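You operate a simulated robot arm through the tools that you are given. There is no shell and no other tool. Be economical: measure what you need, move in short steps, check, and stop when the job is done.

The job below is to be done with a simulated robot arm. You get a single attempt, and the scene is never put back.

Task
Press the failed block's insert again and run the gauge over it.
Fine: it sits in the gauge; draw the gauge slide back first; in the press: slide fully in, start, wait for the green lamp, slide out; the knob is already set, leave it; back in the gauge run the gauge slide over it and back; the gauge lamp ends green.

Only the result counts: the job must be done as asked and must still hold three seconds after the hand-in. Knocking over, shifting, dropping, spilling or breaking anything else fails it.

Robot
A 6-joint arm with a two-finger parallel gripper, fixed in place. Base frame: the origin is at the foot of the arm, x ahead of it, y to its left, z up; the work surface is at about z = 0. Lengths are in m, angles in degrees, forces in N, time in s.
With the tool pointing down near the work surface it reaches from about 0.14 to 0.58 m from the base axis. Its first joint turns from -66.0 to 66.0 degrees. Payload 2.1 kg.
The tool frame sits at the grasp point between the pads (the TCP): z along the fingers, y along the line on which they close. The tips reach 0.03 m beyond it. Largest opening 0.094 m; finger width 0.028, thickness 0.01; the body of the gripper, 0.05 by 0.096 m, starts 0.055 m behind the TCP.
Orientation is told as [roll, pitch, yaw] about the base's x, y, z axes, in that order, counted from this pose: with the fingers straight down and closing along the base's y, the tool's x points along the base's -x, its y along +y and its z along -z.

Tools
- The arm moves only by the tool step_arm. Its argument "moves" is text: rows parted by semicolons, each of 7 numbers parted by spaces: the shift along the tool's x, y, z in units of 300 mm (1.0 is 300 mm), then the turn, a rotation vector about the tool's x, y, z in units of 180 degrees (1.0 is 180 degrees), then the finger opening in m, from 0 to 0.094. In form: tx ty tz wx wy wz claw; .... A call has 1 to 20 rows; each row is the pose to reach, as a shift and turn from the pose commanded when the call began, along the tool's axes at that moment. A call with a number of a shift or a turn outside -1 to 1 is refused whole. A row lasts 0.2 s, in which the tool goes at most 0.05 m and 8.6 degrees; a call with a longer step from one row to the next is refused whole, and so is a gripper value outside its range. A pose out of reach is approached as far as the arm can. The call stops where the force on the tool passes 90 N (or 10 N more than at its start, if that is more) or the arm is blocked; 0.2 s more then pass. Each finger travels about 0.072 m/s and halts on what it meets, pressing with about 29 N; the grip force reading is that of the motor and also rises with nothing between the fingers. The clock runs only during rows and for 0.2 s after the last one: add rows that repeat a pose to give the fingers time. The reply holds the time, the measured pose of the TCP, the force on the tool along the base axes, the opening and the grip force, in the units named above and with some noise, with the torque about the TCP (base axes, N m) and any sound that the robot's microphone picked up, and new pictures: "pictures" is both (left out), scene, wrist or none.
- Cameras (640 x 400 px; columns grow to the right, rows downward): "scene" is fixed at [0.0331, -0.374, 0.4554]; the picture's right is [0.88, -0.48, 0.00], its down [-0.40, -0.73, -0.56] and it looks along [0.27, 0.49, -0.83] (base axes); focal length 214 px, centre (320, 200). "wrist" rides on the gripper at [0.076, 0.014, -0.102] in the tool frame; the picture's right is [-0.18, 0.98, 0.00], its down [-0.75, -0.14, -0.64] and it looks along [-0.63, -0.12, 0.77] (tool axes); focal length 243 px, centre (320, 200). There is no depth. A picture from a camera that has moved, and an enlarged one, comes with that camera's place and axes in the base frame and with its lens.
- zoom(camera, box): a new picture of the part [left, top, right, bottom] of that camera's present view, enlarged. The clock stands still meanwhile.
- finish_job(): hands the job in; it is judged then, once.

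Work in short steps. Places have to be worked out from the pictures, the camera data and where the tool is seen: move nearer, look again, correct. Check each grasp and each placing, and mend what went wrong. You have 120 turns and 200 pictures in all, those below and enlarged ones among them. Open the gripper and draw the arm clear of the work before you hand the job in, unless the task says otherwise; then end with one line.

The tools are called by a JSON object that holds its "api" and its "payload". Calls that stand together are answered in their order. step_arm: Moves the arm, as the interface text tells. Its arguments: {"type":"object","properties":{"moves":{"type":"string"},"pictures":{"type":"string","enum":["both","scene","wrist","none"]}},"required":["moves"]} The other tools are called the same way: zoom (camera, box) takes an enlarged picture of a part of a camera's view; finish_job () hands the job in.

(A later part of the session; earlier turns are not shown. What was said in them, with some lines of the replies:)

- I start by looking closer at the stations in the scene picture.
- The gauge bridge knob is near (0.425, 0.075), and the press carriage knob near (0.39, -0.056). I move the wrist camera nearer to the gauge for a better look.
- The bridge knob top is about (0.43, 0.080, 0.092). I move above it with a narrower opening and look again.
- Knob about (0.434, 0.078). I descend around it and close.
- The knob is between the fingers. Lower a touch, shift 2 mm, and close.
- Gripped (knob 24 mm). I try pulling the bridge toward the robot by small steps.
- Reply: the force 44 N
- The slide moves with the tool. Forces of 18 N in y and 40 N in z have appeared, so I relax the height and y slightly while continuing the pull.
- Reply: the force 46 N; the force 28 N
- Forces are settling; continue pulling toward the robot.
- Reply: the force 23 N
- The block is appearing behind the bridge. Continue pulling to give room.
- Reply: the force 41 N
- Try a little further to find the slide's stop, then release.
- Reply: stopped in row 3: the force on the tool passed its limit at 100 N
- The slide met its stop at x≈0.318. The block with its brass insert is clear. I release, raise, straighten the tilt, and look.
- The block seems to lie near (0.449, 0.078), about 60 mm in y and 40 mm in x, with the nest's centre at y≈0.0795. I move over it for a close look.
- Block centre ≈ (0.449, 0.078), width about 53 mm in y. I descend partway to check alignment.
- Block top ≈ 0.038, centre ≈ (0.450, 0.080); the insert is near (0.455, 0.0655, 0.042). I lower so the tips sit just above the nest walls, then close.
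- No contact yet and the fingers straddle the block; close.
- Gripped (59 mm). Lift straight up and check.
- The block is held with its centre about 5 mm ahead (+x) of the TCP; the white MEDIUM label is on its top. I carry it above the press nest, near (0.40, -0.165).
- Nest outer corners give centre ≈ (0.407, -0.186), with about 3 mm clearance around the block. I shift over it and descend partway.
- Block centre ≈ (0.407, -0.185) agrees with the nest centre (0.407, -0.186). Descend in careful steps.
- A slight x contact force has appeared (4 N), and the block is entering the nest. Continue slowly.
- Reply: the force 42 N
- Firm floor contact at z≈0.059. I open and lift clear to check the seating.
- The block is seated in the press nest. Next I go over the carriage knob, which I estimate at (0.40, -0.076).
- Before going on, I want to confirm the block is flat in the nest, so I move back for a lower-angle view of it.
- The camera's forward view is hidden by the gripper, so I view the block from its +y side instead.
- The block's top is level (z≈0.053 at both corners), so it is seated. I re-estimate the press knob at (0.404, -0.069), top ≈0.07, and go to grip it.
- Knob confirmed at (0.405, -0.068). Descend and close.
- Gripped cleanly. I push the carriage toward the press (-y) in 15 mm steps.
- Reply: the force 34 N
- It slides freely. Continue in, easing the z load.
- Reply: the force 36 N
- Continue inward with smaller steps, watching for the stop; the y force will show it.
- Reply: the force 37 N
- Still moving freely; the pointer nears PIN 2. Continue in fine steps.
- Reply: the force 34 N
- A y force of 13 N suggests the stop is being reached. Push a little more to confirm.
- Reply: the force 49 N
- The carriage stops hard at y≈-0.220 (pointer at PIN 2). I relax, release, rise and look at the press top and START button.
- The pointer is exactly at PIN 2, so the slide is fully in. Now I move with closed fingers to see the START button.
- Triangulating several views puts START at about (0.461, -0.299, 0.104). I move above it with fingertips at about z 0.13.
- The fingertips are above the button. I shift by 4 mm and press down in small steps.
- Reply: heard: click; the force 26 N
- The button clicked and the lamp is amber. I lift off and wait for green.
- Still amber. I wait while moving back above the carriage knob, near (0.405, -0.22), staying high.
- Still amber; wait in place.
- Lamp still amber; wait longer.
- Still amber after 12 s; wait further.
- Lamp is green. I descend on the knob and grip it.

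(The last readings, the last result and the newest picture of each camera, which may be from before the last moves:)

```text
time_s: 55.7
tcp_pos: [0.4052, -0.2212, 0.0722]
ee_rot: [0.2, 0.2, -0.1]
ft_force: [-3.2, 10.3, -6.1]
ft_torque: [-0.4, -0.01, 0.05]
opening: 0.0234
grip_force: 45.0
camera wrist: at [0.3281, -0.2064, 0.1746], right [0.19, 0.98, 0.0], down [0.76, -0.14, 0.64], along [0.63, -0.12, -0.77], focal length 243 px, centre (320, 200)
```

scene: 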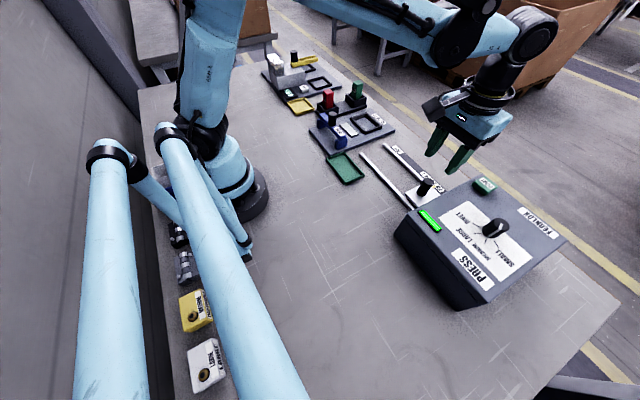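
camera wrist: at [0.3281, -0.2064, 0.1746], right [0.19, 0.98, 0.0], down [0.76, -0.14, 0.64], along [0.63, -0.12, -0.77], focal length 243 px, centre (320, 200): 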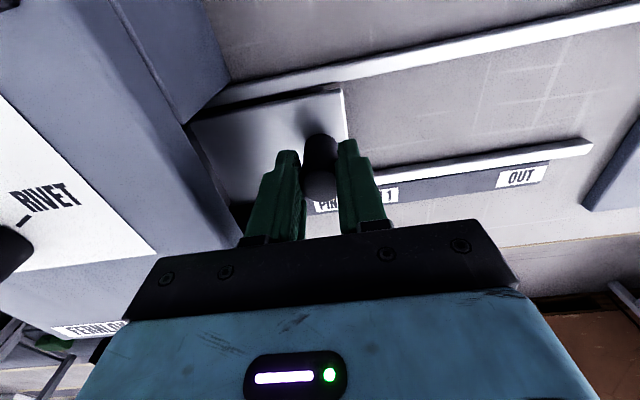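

Gripped; draw the carriage out (+y).

{"api": "step_arm", "payload": {"moves": "0 0.05 0 0 0 0 0.0; 0 0.1 0 0 0 0 0.0; 0 0.15 0 0 0 0 0.0; 0 0.2 0 0 0 0 0.0; 0 0.25 0 0 0 0 0.0; 0 0.3 0 0 0 0 0.0; 0 0.35 0 0 0 0 0.0; 0 0.4 0 0 0 0 0.0", "pictures": "none"}}

{"api": "step_arm", "payload": {"moves": "0 0.03 0 0 0 0 0.0; 0 0.06 0 0 0 0 0.0; 0 0.09 0 0 0 0 0.0; 0 0.11 0 0 0 0 0.0; 0 0.115 0 0 0 0 0.0", "pictures": "both"}}

```text
time_s: 57.5
tcp_pos: [0.4058, -0.1007, 0.0725]
ee_rot: [0.2, 0.3, -0.1]
ft_force: [-10.1, -1.3, -8.5]
ft_torque: [-0.61, 1.4, 0.0]
opening: 0.0233
grip_force: 45.5
```

```text
time_s: 58.7
tcp_pos: [0.4049, -0.0659, 0.0732]
ee_rot: [0.1, 0.3, -0.1]
ft_force: [-9.2, -1.0, -34.8]
ft_torque: [-0.55, 0.39, -0.01]
opening: 0.0235
grip_force: 44.7
camera wrist: at [0.3283, -0.052, 0.1754], right [0.19, 0.98, 0.0], down [0.76, -0.14, 0.64], along [0.63, -0.12, -0.77], focal length 243 px, centre (320, 200)
```

scene: 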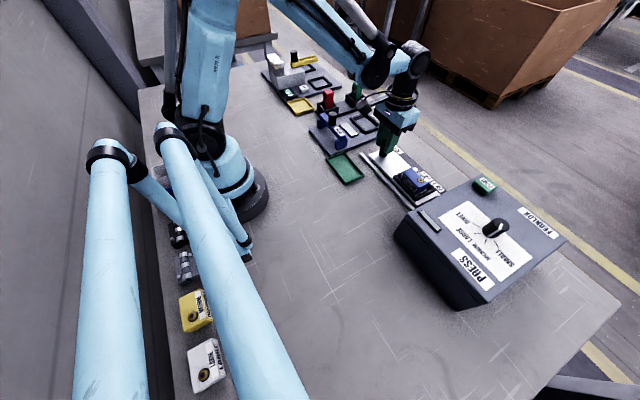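
wrist: 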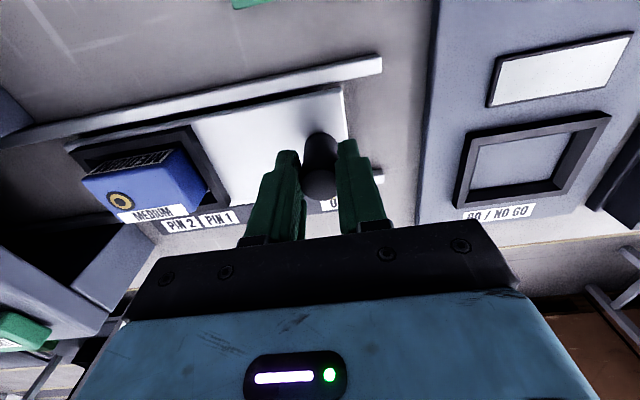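

The carriage is out and the insert looks flush. Release, rise and go over the block.

{"api": "step_arm", "payload": {"moves": "0 0 0 0 0 0 0.045; 0 0 0 0 0 0 0.045; 0 0 -0.15 0 0 0 0.06; 0 -0.08 -0.25 0 0 0 0.078; 0.005 -0.2 -0.25 0 0 0 0.08; 0.007 -0.32 -0.25 0 0 0 0.08; 0.007 -0.39 -0.2 0 0 0 0.08; 0.007 -0.39 -0.15 0 0 0 0.08", "pictures": "wrist"}}

{"api": "zoom", "payload": {"camera": "wrist", "box": [200, 40, 440, 220]}}

{"api": "zoom", "payload": {"camera": "scene", "box": [360, 120, 480, 210]}}

```text
time_s: 60.5
tcp_pos: [0.4043, -0.1861, 0.1181]
ee_rot: [0.1, 0.0, -0.1]
ft_force: [-0.3, -0.2, -0.1]
ft_torque: [0.0, -0.01, 0.02]
opening: 0.0801
grip_force: 0.0
camera wrist: at [0.3264, -0.1717, 0.2208], right [0.19, 0.98, 0.0], down [0.75, -0.14, 0.64], along [0.63, -0.12, -0.77], focal length 243 px, centre (320, 200)
```

wrist: 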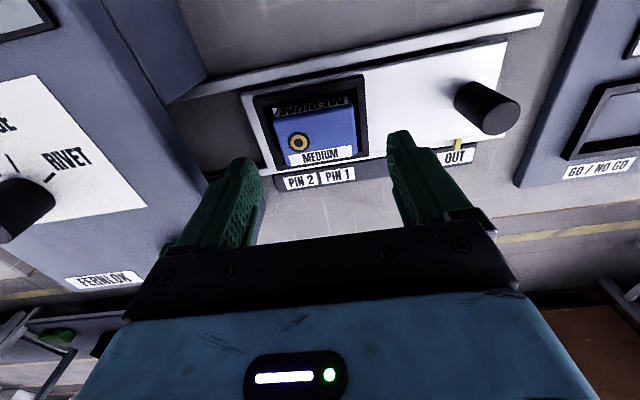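

```text
2.22 times, centred on (320, 130) of wrist
camera zoom: at [0.3264, -0.1717, 0.2208], right [0.19, 0.98, 0.0], down [0.75, -0.14, 0.64], along [0.63, -0.12, -0.77], focal length 539 px, centre (320, 356)
```

zoom: 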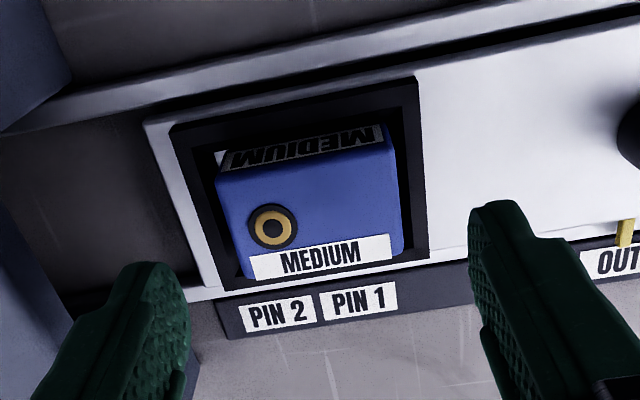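

```text
4.44 times, centred on (420, 165) of scene
camera zoom: at [0.0331, -0.3741, 0.4554], right [0.88, -0.48, 0.0], down [-0.4, -0.73, -0.56], along [0.27, 0.49, -0.83], focal length 953 px, centre (-124, 356)
```

zoom: 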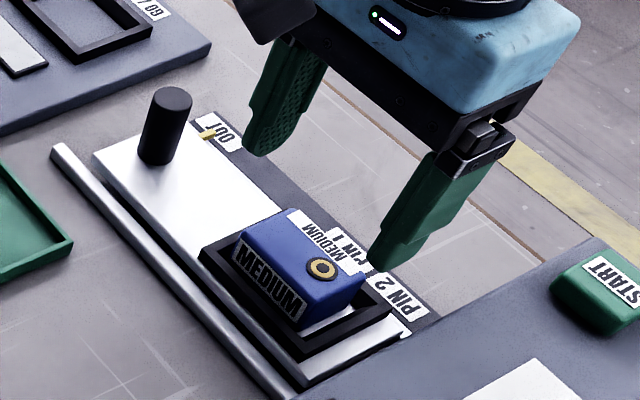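

The insert is flush now. The block centre is about (0.404, -0.187). I descend and grip.

{"api": "step_arm", "payload": {"moves": "0 -0.003 0.07 0 0 0 0.08; 0 -0.003 0.15 0 0 0 0.08; 0 -0.003 0.192 0 0 0 0.08; 0 -0.003 0.192 0 0 0 0.06; 0 -0.003 0.192 0 0 0 0.03; 0 -0.003 0.192 0 0 0 0.03; 0 -0.003 0.192 0 0 0 0.03", "pictures": "wrist"}}

{"api": "zoom", "payload": {"camera": "wrist", "box": [200, 80, 440, 260]}}

```text
time_s: 62.1
tcp_pos: [0.403, -0.1841, 0.0604]
ee_rot: [0.1, 0.1, -0.1]
ft_force: [-0.1, 0.4, 0.7]
ft_torque: [0.0, 0.03, 0.01]
opening: 0.0591
grip_force: 29.1
camera wrist: at [0.3264, -0.1709, 0.1633], right [0.19, 0.98, 0.0], down [0.75, -0.14, 0.64], along [0.63, -0.12, -0.77], focal length 243 px, centre (320, 200)
```

wrist: 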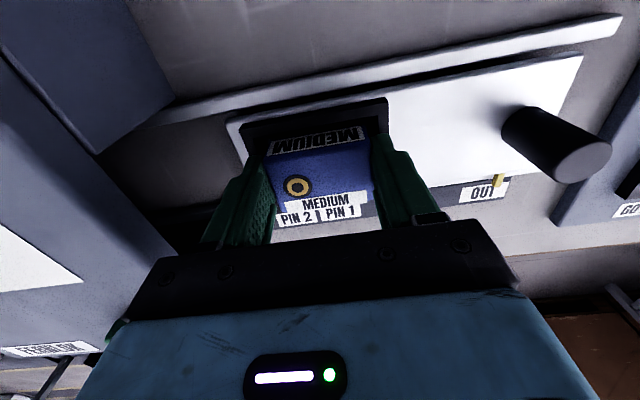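

```text
2.22 times, centred on (320, 170) of wrist
camera zoom: at [0.3264, -0.1709, 0.1633], right [0.19, 0.98, 0.0], down [0.75, -0.14, 0.64], along [0.63, -0.12, -0.77], focal length 539 px, centre (320, 267)
```

zoom: 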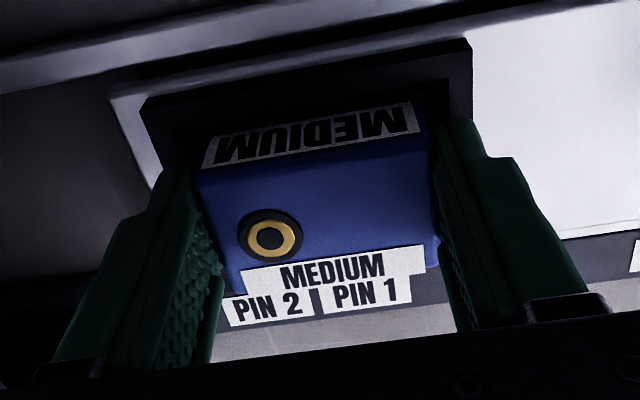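

Gripped at the same relative pose as in the gauge. Lift and carry back to above the gauge nest.

{"api": "step_arm", "payload": {"moves": "0 0 -0.05 0 0 0 0.03; 0 0 -0.17 0 0 0 0.03; 0 0 -0.33 0 0 0 0.03; -0.03 0.14 -0.36 0 0 0 0.03; -0.06 0.28 -0.36 0 0 0 0.03; -0.09 0.42 -0.36 0 0 0 0.03; -0.12 0.56 -0.36 0 0 0 0.03; -0.15 0.7 -0.36 0 0 0 0.03; -0.152 0.84 -0.36 0 0 0 0.03; -0.152 0.881 -0.36 0 0 0 0.03; -0.152 0.881 -0.25 0 0 0 0.03; -0.152 0.881 -0.17 0 0 0 0.03", "pictures": "both"}}

{"api": "zoom", "payload": {"camera": "wrist", "box": [200, 40, 440, 220]}}

{"api": "zoom", "payload": {"camera": "scene", "box": [310, 70, 430, 160]}}

```text
time_s: 64.7
tcp_pos: [0.448, 0.0792, 0.1092]
ee_rot: [0.1, 0.1, -0.1]
ft_force: [-0.8, 0.2, -0.2]
ft_torque: [-0.02, 0.03, 0.01]
opening: 0.059
grip_force: 29.4
camera wrist: at [0.3712, 0.0937, 0.212], right [0.19, 0.98, 0.0], down [0.75, -0.14, 0.64], along [0.63, -0.12, -0.77], focal length 243 px, centre (320, 200)
```

scene: 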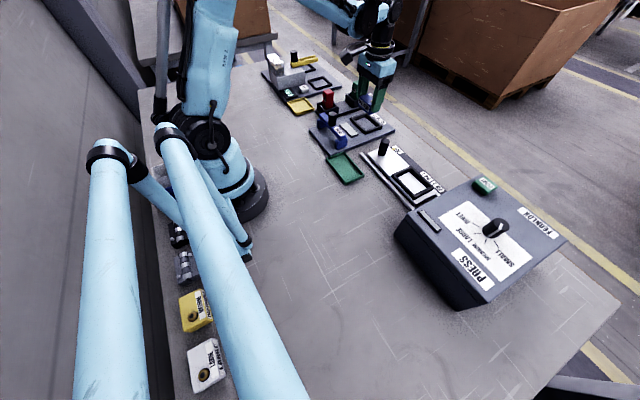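
wrist: 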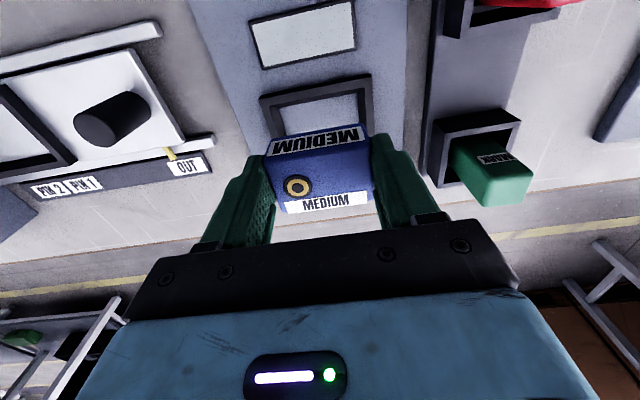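

```text
2.22 times, centred on (320, 130) of wrist
camera zoom: at [0.3712, 0.0937, 0.212], right [0.19, 0.98, 0.0], down [0.75, -0.14, 0.64], along [0.63, -0.12, -0.77], focal length 539 px, centre (320, 356)
```

zoom: 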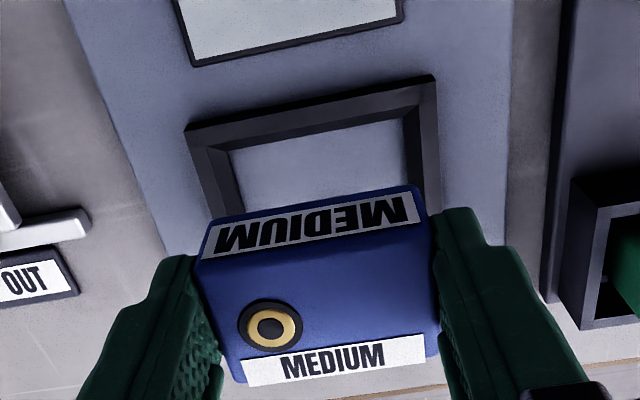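

```text
4.44 times, centred on (370, 115) of scene
camera zoom: at [0.0331, -0.374, 0.4554], right [0.88, -0.48, 0.0], down [-0.4, -0.73, -0.56], along [0.27, 0.49, -0.83], focal length 953 px, centre (98, 578)
```

zoom: 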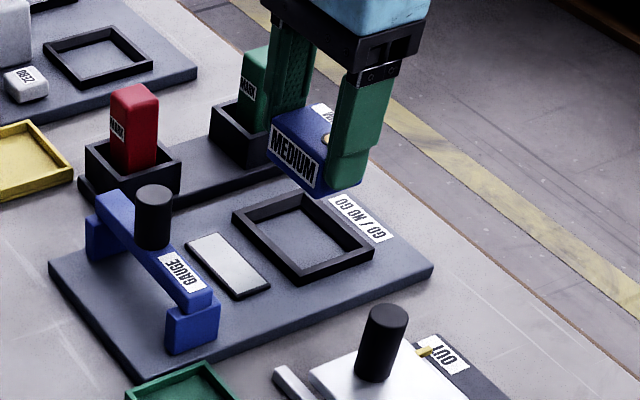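

Nest centre ≈ (0.452, 0.0797). I shift 2 mm ahead and lower in steps to the grasp height.

{"api": "step_arm", "payload": {"moves": "-0.006 0.001 0.07 0 0 0 0.03; -0.006 0.001 0.13 0 0 0 0.03; -0.006 0.001 0.155 0 0 0 0.03; -0.006 0.001 0.165 0 0 0 0.03; -0.006 0.001 0.172 0 0 0 0.03", "pictures": "wrist"}}

{"api": "zoom", "payload": {"camera": "scene", "box": [330, 80, 430, 155]}}

```text
time_s: 65.9
tcp_pos: [0.4512, 0.0801, 0.0588]
ee_rot: [0.1, 0.1, -0.2]
ft_force: [-0.1, 0.6, -1.0]
ft_torque: [0.01, 0.0, -0.01]
opening: 0.0589
grip_force: 29.3
camera wrist: at [0.3733, 0.0949, 0.1624], right [0.19, 0.98, 0.0], down [0.75, -0.14, 0.64], along [0.63, -0.12, -0.77], focal length 243 px, centre (320, 200)
```

wrist: 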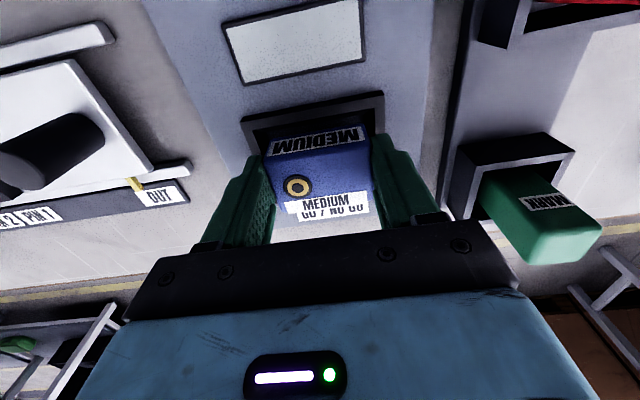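

```text
5.33 times, centred on (380, 118) of scene
camera zoom: at [0.0331, -0.374, 0.4554], right [0.88, -0.48, 0.0], down [-0.4, -0.73, -0.56], along [0.27, 0.49, -0.83], focal length 1144 px, centre (0, 640)
```

zoom: 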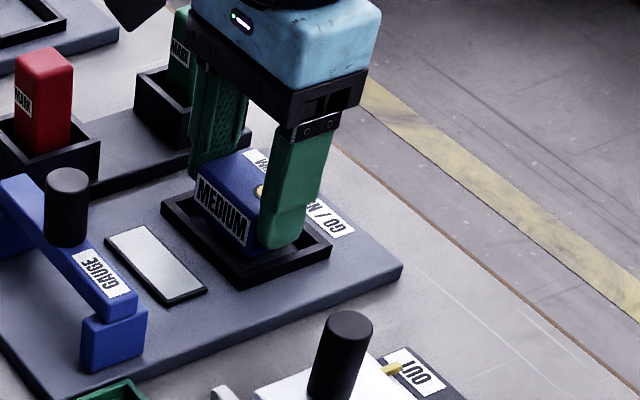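

No contact yet; lower millimetre by millimetre.

{"api": "step_arm", "payload": {"moves": "0 0 0.004 0 0 0 0.03; 0 0 0.007 0 0 0 0.03; 0 0 0.01 0 0 0 0.03", "pictures": "none"}}

```text
time_s: 66.7
tcp_pos: [0.4519, 0.0803, 0.057]
ee_rot: [0.1, 0.0, -0.1]
ft_force: [-0.1, -0.3, -0.4]
ft_torque: [-0.02, 0.0, 0.03]
opening: 0.0595
grip_force: 29.2
```

{"api": "step_arm", "payload": {"moves": "0 0 0.004 0 0 0 0.03; 0 0 0.007 0 0 0 0.03", "pictures": "none"}}

```text
time_s: 67.3
tcp_pos: [0.4511, 0.0805, 0.0542]
ee_rot: [0.0, 0.0, -0.1]
ft_force: [-0.7, -0.6, -0.9]
ft_torque: [0.0, 0.01, -0.02]
opening: 0.0593
grip_force: 28.8
```

{"api": "step_arm", "payload": {"moves": "0 0 0.003 0 0 0 0.03; 0 0 0.006 0 0 0 0.03", "pictures": "wrist"}}

{"api": "zoom", "payload": {"camera": "scene", "box": [340, 85, 420, 145]}}

```text
time_s: 67.9
tcp_pos: [0.4513, 0.0816, 0.0521]
ee_rot: [0.1, 0.1, -0.1]
ft_force: [0.5, -0.9, -1.1]
ft_torque: [0.01, 0.01, 0.01]
opening: 0.0588
grip_force: 29.3
camera wrist: at [0.3737, 0.0949, 0.1553], right [0.19, 0.98, 0.0], down [0.75, -0.14, 0.64], along [0.63, -0.12, -0.77], focal length 243 px, centre (320, 200)
```

wrist: 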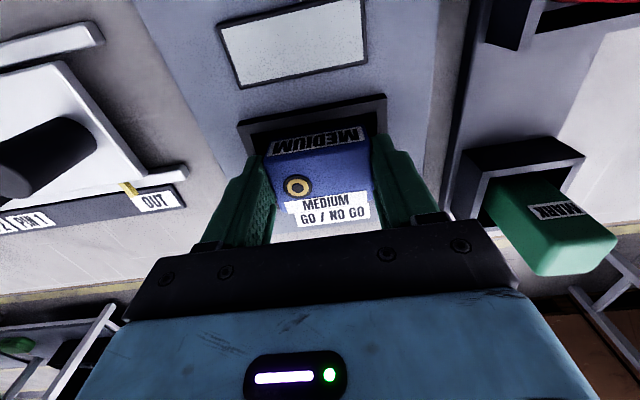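

```text
6.67 times, centred on (380, 115) of scene
camera zoom: at [0.0331, -0.374, 0.4554], right [0.88, -0.48, 0.0], down [-0.4, -0.73, -0.56], along [0.27, 0.49, -0.83], focal length 1430 px, centre (-80, 767)
```

zoom: 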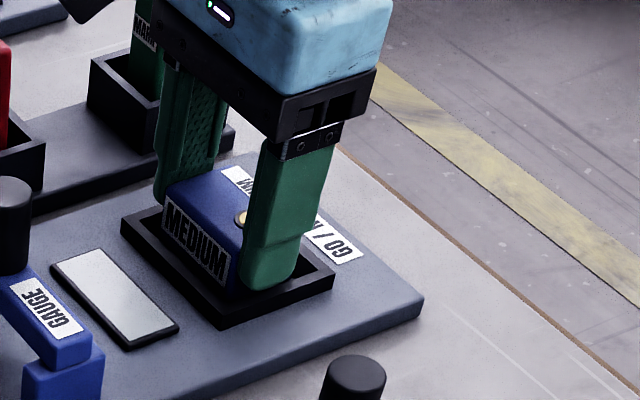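

Still free. Two more millimetres, watching for force.

{"api": "step_arm", "payload": {"moves": "0 0 0.003 0 0 0 0.03; 0 0 0.006 0 0 0 0.03; 0 0 0.008 0 0 0 0.03", "pictures": "none"}}

```text
time_s: 68.7
tcp_pos: [0.4515, 0.0795, 0.051]
ee_rot: [0.1, 0.2, -0.1]
ft_force: [-3.2, 0.0, 37.2]
ft_torque: [-0.37, -0.06, -0.08]
opening: 0.0593
grip_force: 28.6
```

Contact. I ease up slightly, open and rise to check.

{"api": "step_arm", "payload": {"moves": "0 0 -0.003 0 0 0 0.065; 0 0 -0.003 0 0 0 0.08; 0 0 -0.06 0 0 0 0.08; 0 0 -0.2 0 0 0 0.08; 0.06 0 -0.33 0 0 0 0.08; 0.09 0 -0.33 0 0 0 0.08", "pictures": "wrist"}}

{"api": "zoom", "payload": {"camera": "wrist", "box": [200, 60, 440, 240]}}

{"api": "zoom", "payload": {"camera": "scene", "box": [310, 80, 430, 165]}}

```text
time_s: 70.1
tcp_pos: [0.4229, 0.0801, 0.1493]
ee_rot: [0.0, 0.1, -0.1]
ft_force: [-0.2, 0.3, 0.0]
ft_torque: [-0.03, -0.04, -0.02]
opening: 0.0798
grip_force: 0.1
camera wrist: at [0.3468, 0.0943, 0.2528], right [0.19, 0.98, 0.0], down [0.75, -0.14, 0.64], along [0.63, -0.12, -0.77], focal length 243 px, centre (320, 200)
```

wrist: 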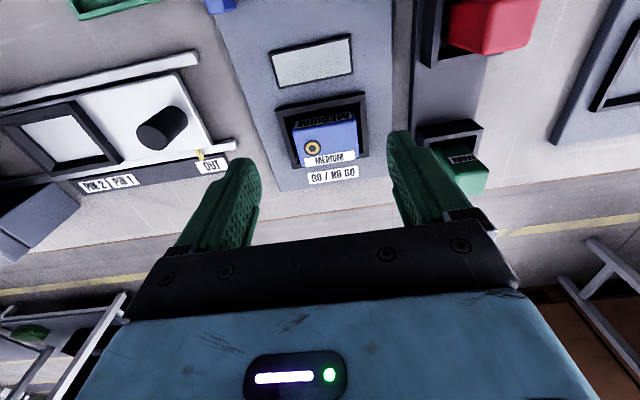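

```text
2.22 times, centred on (320, 150) of wrist
camera zoom: at [0.3468, 0.0943, 0.2528], right [0.19, 0.98, 0.0], down [0.75, -0.14, 0.64], along [0.63, -0.12, -0.77], focal length 539 px, centre (320, 311)
```

zoom: 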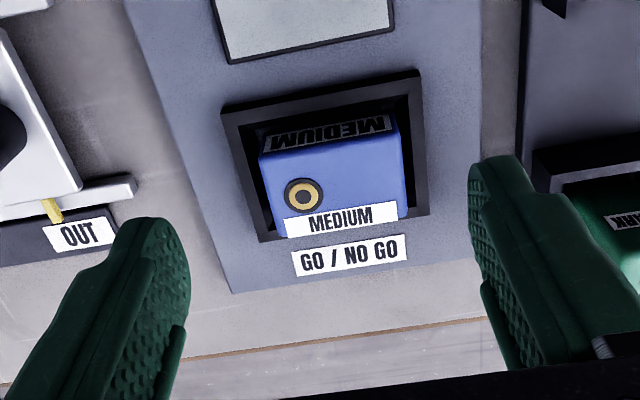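

```text
4.71 times, centred on (370, 122) of scene
camera zoom: at [0.0331, -0.374, 0.4554], right [0.88, -0.48, 0.0], down [-0.4, -0.73, -0.56], along [0.27, 0.49, -0.83], focal length 1009 px, centre (85, 565)
```

zoom: 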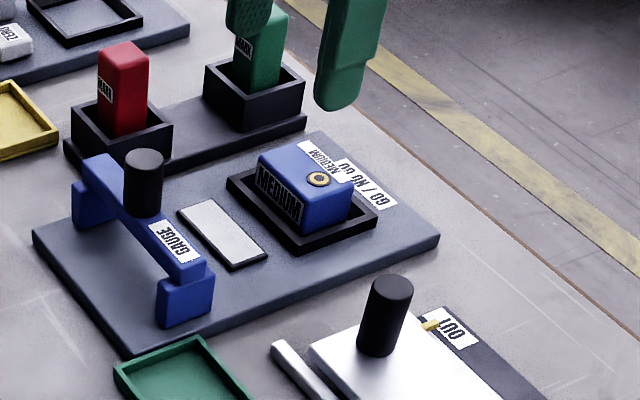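

The block is seated in the gauge nest. Now I return to the bridge knob near (0.318, 0.080).

{"api": "step_arm", "payload": {"moves": "0.12 0 -0.05 0 0 0 0.06; 0.24 0 -0.05 0 0 0 0.045; 0.35 0 -0.02 0 0 0 0.045; 0.35 0 0.05 0 0 0 0.045", "pictures": "wrist"}}

```text
time_s: 71.1
tcp_pos: [0.3186, 0.0802, 0.1334]
ee_rot: [0.2, 0.1, -0.2]
ft_force: [0.3, -0.7, -0.6]
ft_torque: [0.03, 0.01, 0.0]
opening: 0.0449
grip_force: 0.0
camera wrist: at [0.2423, 0.0938, 0.2367], right [0.19, 0.98, 0.0], down [0.75, -0.14, 0.64], along [0.63, -0.12, -0.77], focal length 243 px, centre (320, 200)
```

wrist: 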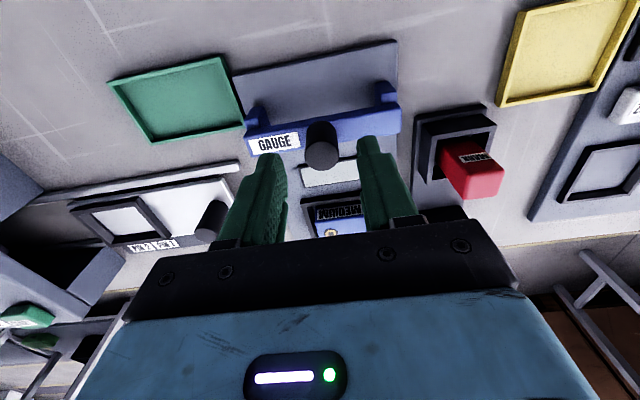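

Knob at (0.322, 0.080). Descend and grip.

{"api": "step_arm", "payload": {"moves": "-0.01 0 0.07 0 0 0 0.045; -0.01 0 0.131 0 0 0 0.045; -0.01 0 0.131 0 0 0 0.0; -0.01 0 0.131 0 0 0 0.0; -0.01 0 0.131 0 0 0 0.0", "pictures": "wrist"}}

```text
time_s: 72.3
tcp_pos: [0.3229, 0.0796, 0.0942]
ee_rot: [0.0, 0.0, -0.2]
ft_force: [1.3, 0.4, -4.3]
ft_torque: [-0.68, 0.08, 0.01]
opening: 0.0234
grip_force: 45.2
camera wrist: at [0.245, 0.0941, 0.1977], right [0.19, 0.98, 0.0], down [0.75, -0.14, 0.64], along [0.63, -0.12, -0.77], focal length 243 px, centre (320, 200)
```

wrist: 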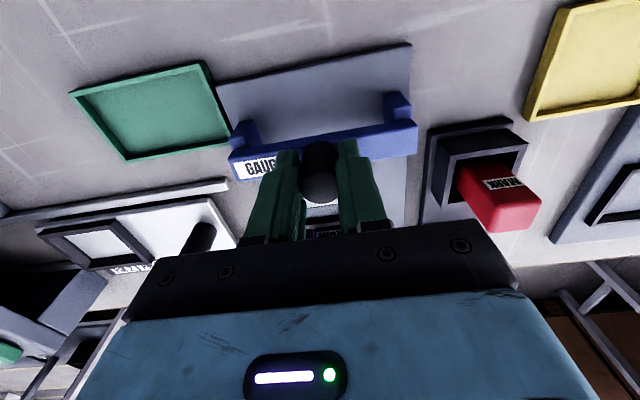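

Push the bridge toward +x in steps.

{"api": "step_arm", "payload": {"moves": "-0.05 0 0 0 0 0 0.0; -0.1 0 0 0 0 0 0.0; -0.15 0 0 0 0 0 0.0; -0.2 0 0 0 0 0 0.0; -0.24 0 0 0 0 0 0.0; -0.28 0 0 0 0 0 0.0", "pictures": "scene"}}

{"api": "zoom", "payload": {"camera": "scene", "box": [310, 80, 430, 165]}}

```text
time_s: 73.7
tcp_pos: [0.4053, 0.0797, 0.0951]
ee_rot: [-0.2, 0.0, -0.2]
ft_force: [-1.0, -22.9, 4.6]
ft_torque: [0.41, 0.47, -0.12]
opening: 0.0234
grip_force: 45.2
```

scene: 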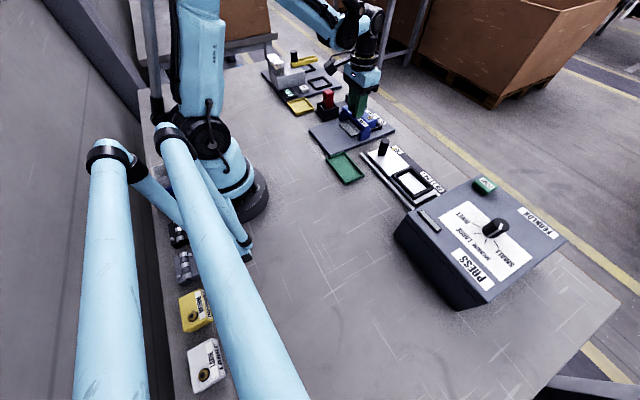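

```text
4.71 times, centred on (370, 122) of scene
camera zoom: at [0.0331, -0.3741, 0.4553], right [0.88, -0.48, 0.0], down [-0.4, -0.73, -0.56], along [0.27, 0.49, -0.83], focal length 1009 px, centre (85, 565)
```

zoom: 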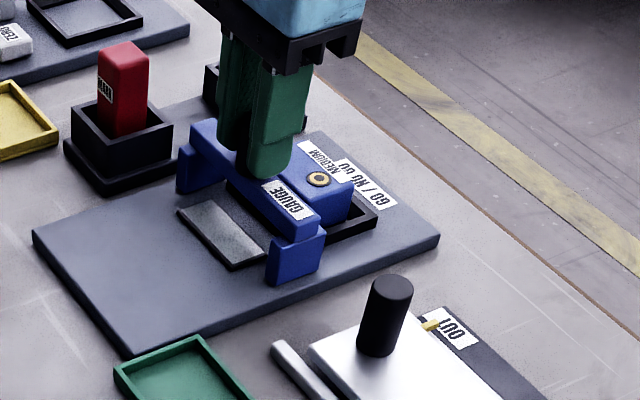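

Bridge is at the block's edge; continue over the block.

{"api": "step_arm", "payload": {"moves": "-0.03 -0.006 0 0 0 0 0.0; -0.06 -0.006 0 0 0 0 0.0; -0.09 -0.006 0 0 0 0 0.0; -0.12 -0.006 0 0 0 0 0.0; -0.15 -0.006 0 0 0 0 0.0; -0.18 -0.006 0 0 0 0 0.0", "pictures": "scene"}}

{"api": "zoom", "payload": {"camera": "scene", "box": [310, 80, 430, 165]}}

```text
time_s: 75.1
tcp_pos: [0.4608, 0.0808, 0.0946]
ee_rot: [0.2, 0.1, -0.1]
ft_force: [-0.8, 9.9, 18.1]
ft_torque: [-0.81, -0.23, 0.07]
opening: 0.0236
grip_force: 45.6
```

scene: 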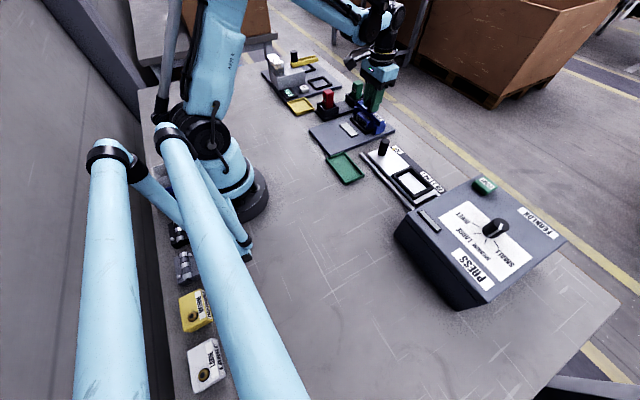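

```text
4.71 times, centred on (370, 122) of scene
camera zoom: at [0.0331, -0.374, 0.4554], right [0.88, -0.48, 0.0], down [-0.4, -0.73, -0.56], along [0.27, 0.49, -0.83], focal length 1009 px, centre (85, 565)
```

zoom: 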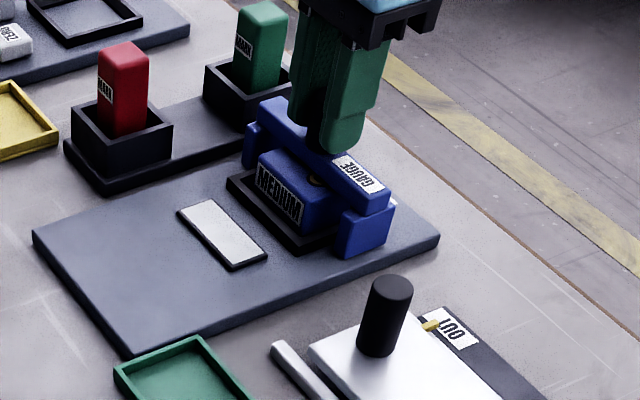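

The bridge passes over the insert now where it could not before. Continue to the far stop.

{"api": "step_arm", "payload": {"moves": "-0.03 0.003 0 0 0 0 0.0; -0.06 0.003 0 0 0 0 0.0; -0.08 0.003 0 0 0 0 0.0; -0.1 0.003 0 0 0 0 0.0; -0.12 0.003 0 0 0 0 0.0", "pictures": "scene"}}

{"api": "zoom", "payload": {"camera": "scene", "box": [310, 80, 430, 165]}}

```text
time_s: 76.3
tcp_pos: [0.4899, 0.08, 0.0938]
ee_rot: [0.0, 1.8, 0.0]
ft_force: [-81.5, 10.2, -18.2]
ft_torque: [-0.31, -0.87, -0.09]
opening: 0.0238
grip_force: 45.0
```

scene: 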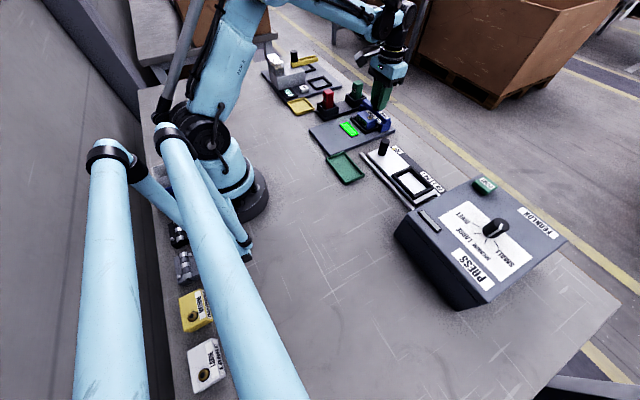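

```text
4.71 times, centred on (370, 122) of scene
camera zoom: at [0.0331, -0.374, 0.4554], right [0.88, -0.48, 0.0], down [-0.4, -0.73, -0.56], along [0.27, 0.49, -0.83], focal length 1009 px, centre (85, 565)
```

zoom: 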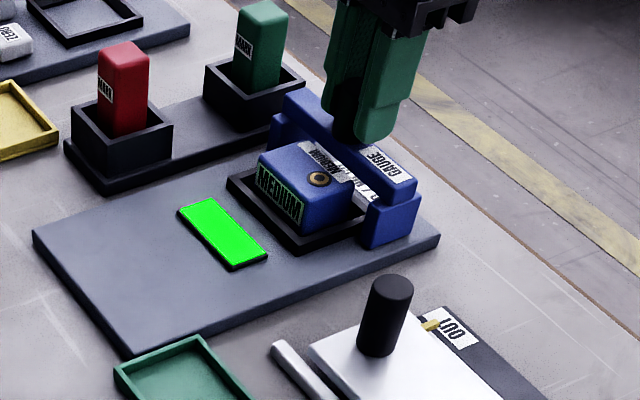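

The gauge lamp is green at the far stop. Now I run the slide back to its near end.

{"api": "step_arm", "payload": {"moves": "0.02 0 0 0 0 0 0.0; 0.06 0 0 0 0 0 0.0; 0.1 0 0 0 0 0 0.0; 0.14 0 0 0 0 0 0.0; 0.18 0 0 0 0 0 0.0; 0.22 0 0 0 0 0 0.0; 0.26 0 0 0 0 0 0.0; 0.3 0 0 0 0 0 0.0", "pictures": "scene"}}

```text
time_s: 78.1
tcp_pos: [0.406, 0.0792, 0.0942]
ee_rot: [0.1, 0.2, -0.2]
ft_force: [0.8, 14.6, -37.2]
ft_torque: [-0.5, -0.65, -0.14]
opening: 0.0235
grip_force: 45.3
```

scene: 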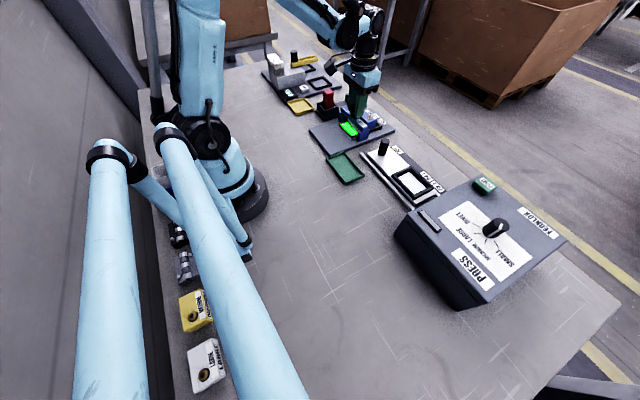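

The lamp remains green; continue back to the near end (x≈0.322).

{"api": "step_arm", "payload": {"moves": "0.04 0.004 0.001 0 0 0 0.0; 0.08 0.004 0.001 0 0 0 0.0; 0.12 0.004 0.001 0 0 0 0.0; 0.16 0.004 0.001 0 0 0 0.0; 0.2 0.004 0.001 0 0 0 0.0; 0.24 0.004 0.001 0 0 0 0.0; 0.265 0.004 0.001 0 0 0 0.0; 0.28 0.004 0.001 0 0 0 0.0", "pictures": "none"}}

```text
time_s: 79.9
tcp_pos: [0.3264, 0.079, 0.0964]
ee_rot: [-0.1, -0.7, -0.3]
ft_force: [38.8, -18.1, -10.3]
ft_torque: [0.43, -0.39, 0.14]
opening: 0.0238
grip_force: 44.7
```

The slide is at its near stop. I relax, release, rise and draw back.

{"api": "step_arm", "payload": {"moves": "-0.008 0 0 0 0 0 0.0; -0.008 0 0 0 0 0 0.045; -0.008 0 0 0 0 0 0.045; -0.008 0 -0.13 0 0 0 0.045; -0.008 0 -0.28 0 0 0 0.045; 0.05 -0.1 -0.4 0 0 0 0.045; 0.1 -0.2 -0.5 0 0 0 0.045; 0.1 -0.2 -0.5 0 0 0 0.045", "pictures": "both"}}

{"api": "zoom", "payload": {"camera": "scene", "box": [310, 80, 430, 165]}}

```text
time_s: 81.7
tcp_pos: [0.2915, 0.0208, 0.2447]
ee_rot: [0.1, 0.2, -0.2]
ft_force: [-0.1, 0.1, 1.4]
ft_torque: [0.01, -0.01, 0.02]
opening: 0.0451
grip_force: 0.1
camera wrist: at [0.2142, 0.0344, 0.347], right [0.19, 0.98, 0.0], down [0.75, -0.14, 0.64], along [0.63, -0.12, -0.77], focal length 243 px, centre (320, 200)
```

scene: 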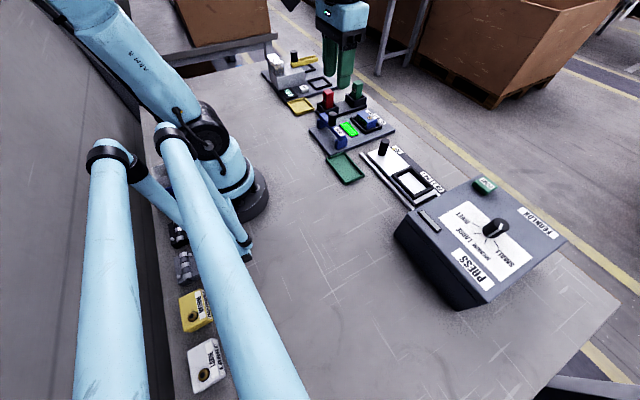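
wrist: 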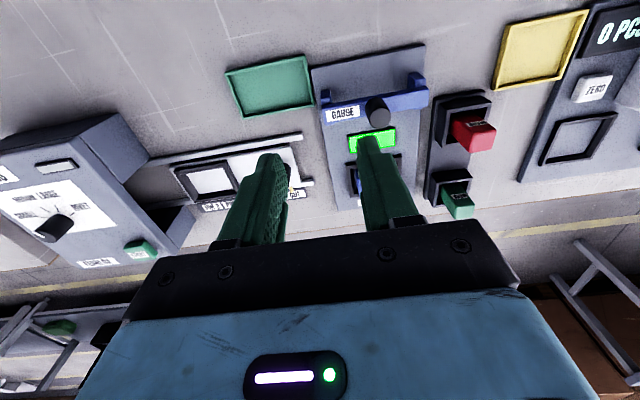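

```text
4.71 times, centred on (370, 122) of scene
camera zoom: at [0.0331, -0.3741, 0.4554], right [0.88, -0.48, 0.0], down [-0.4, -0.73, -0.56], along [0.27, 0.49, -0.83], focal length 1009 px, centre (85, 565)
```

zoom: 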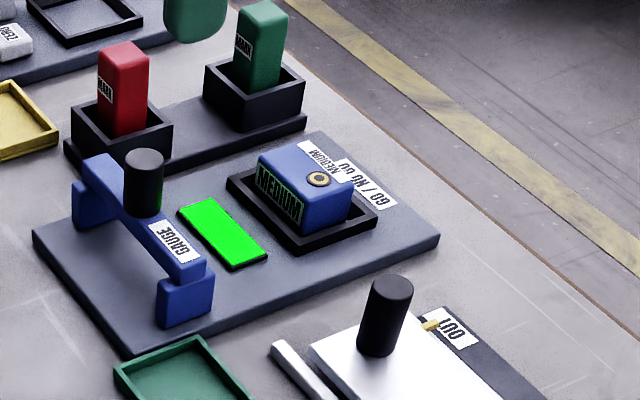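

Everything is in place: gauge lamp green, block in the gauge, slide drawn back, press carriage out, gripper open and clear. I hand in.

{"api": "finish_job", "payload": {}}

```text
The job is handed in.
```

The failed block's insert has been pressed again. The gauge slide was run over it and back, and the gauge lamp ended green.
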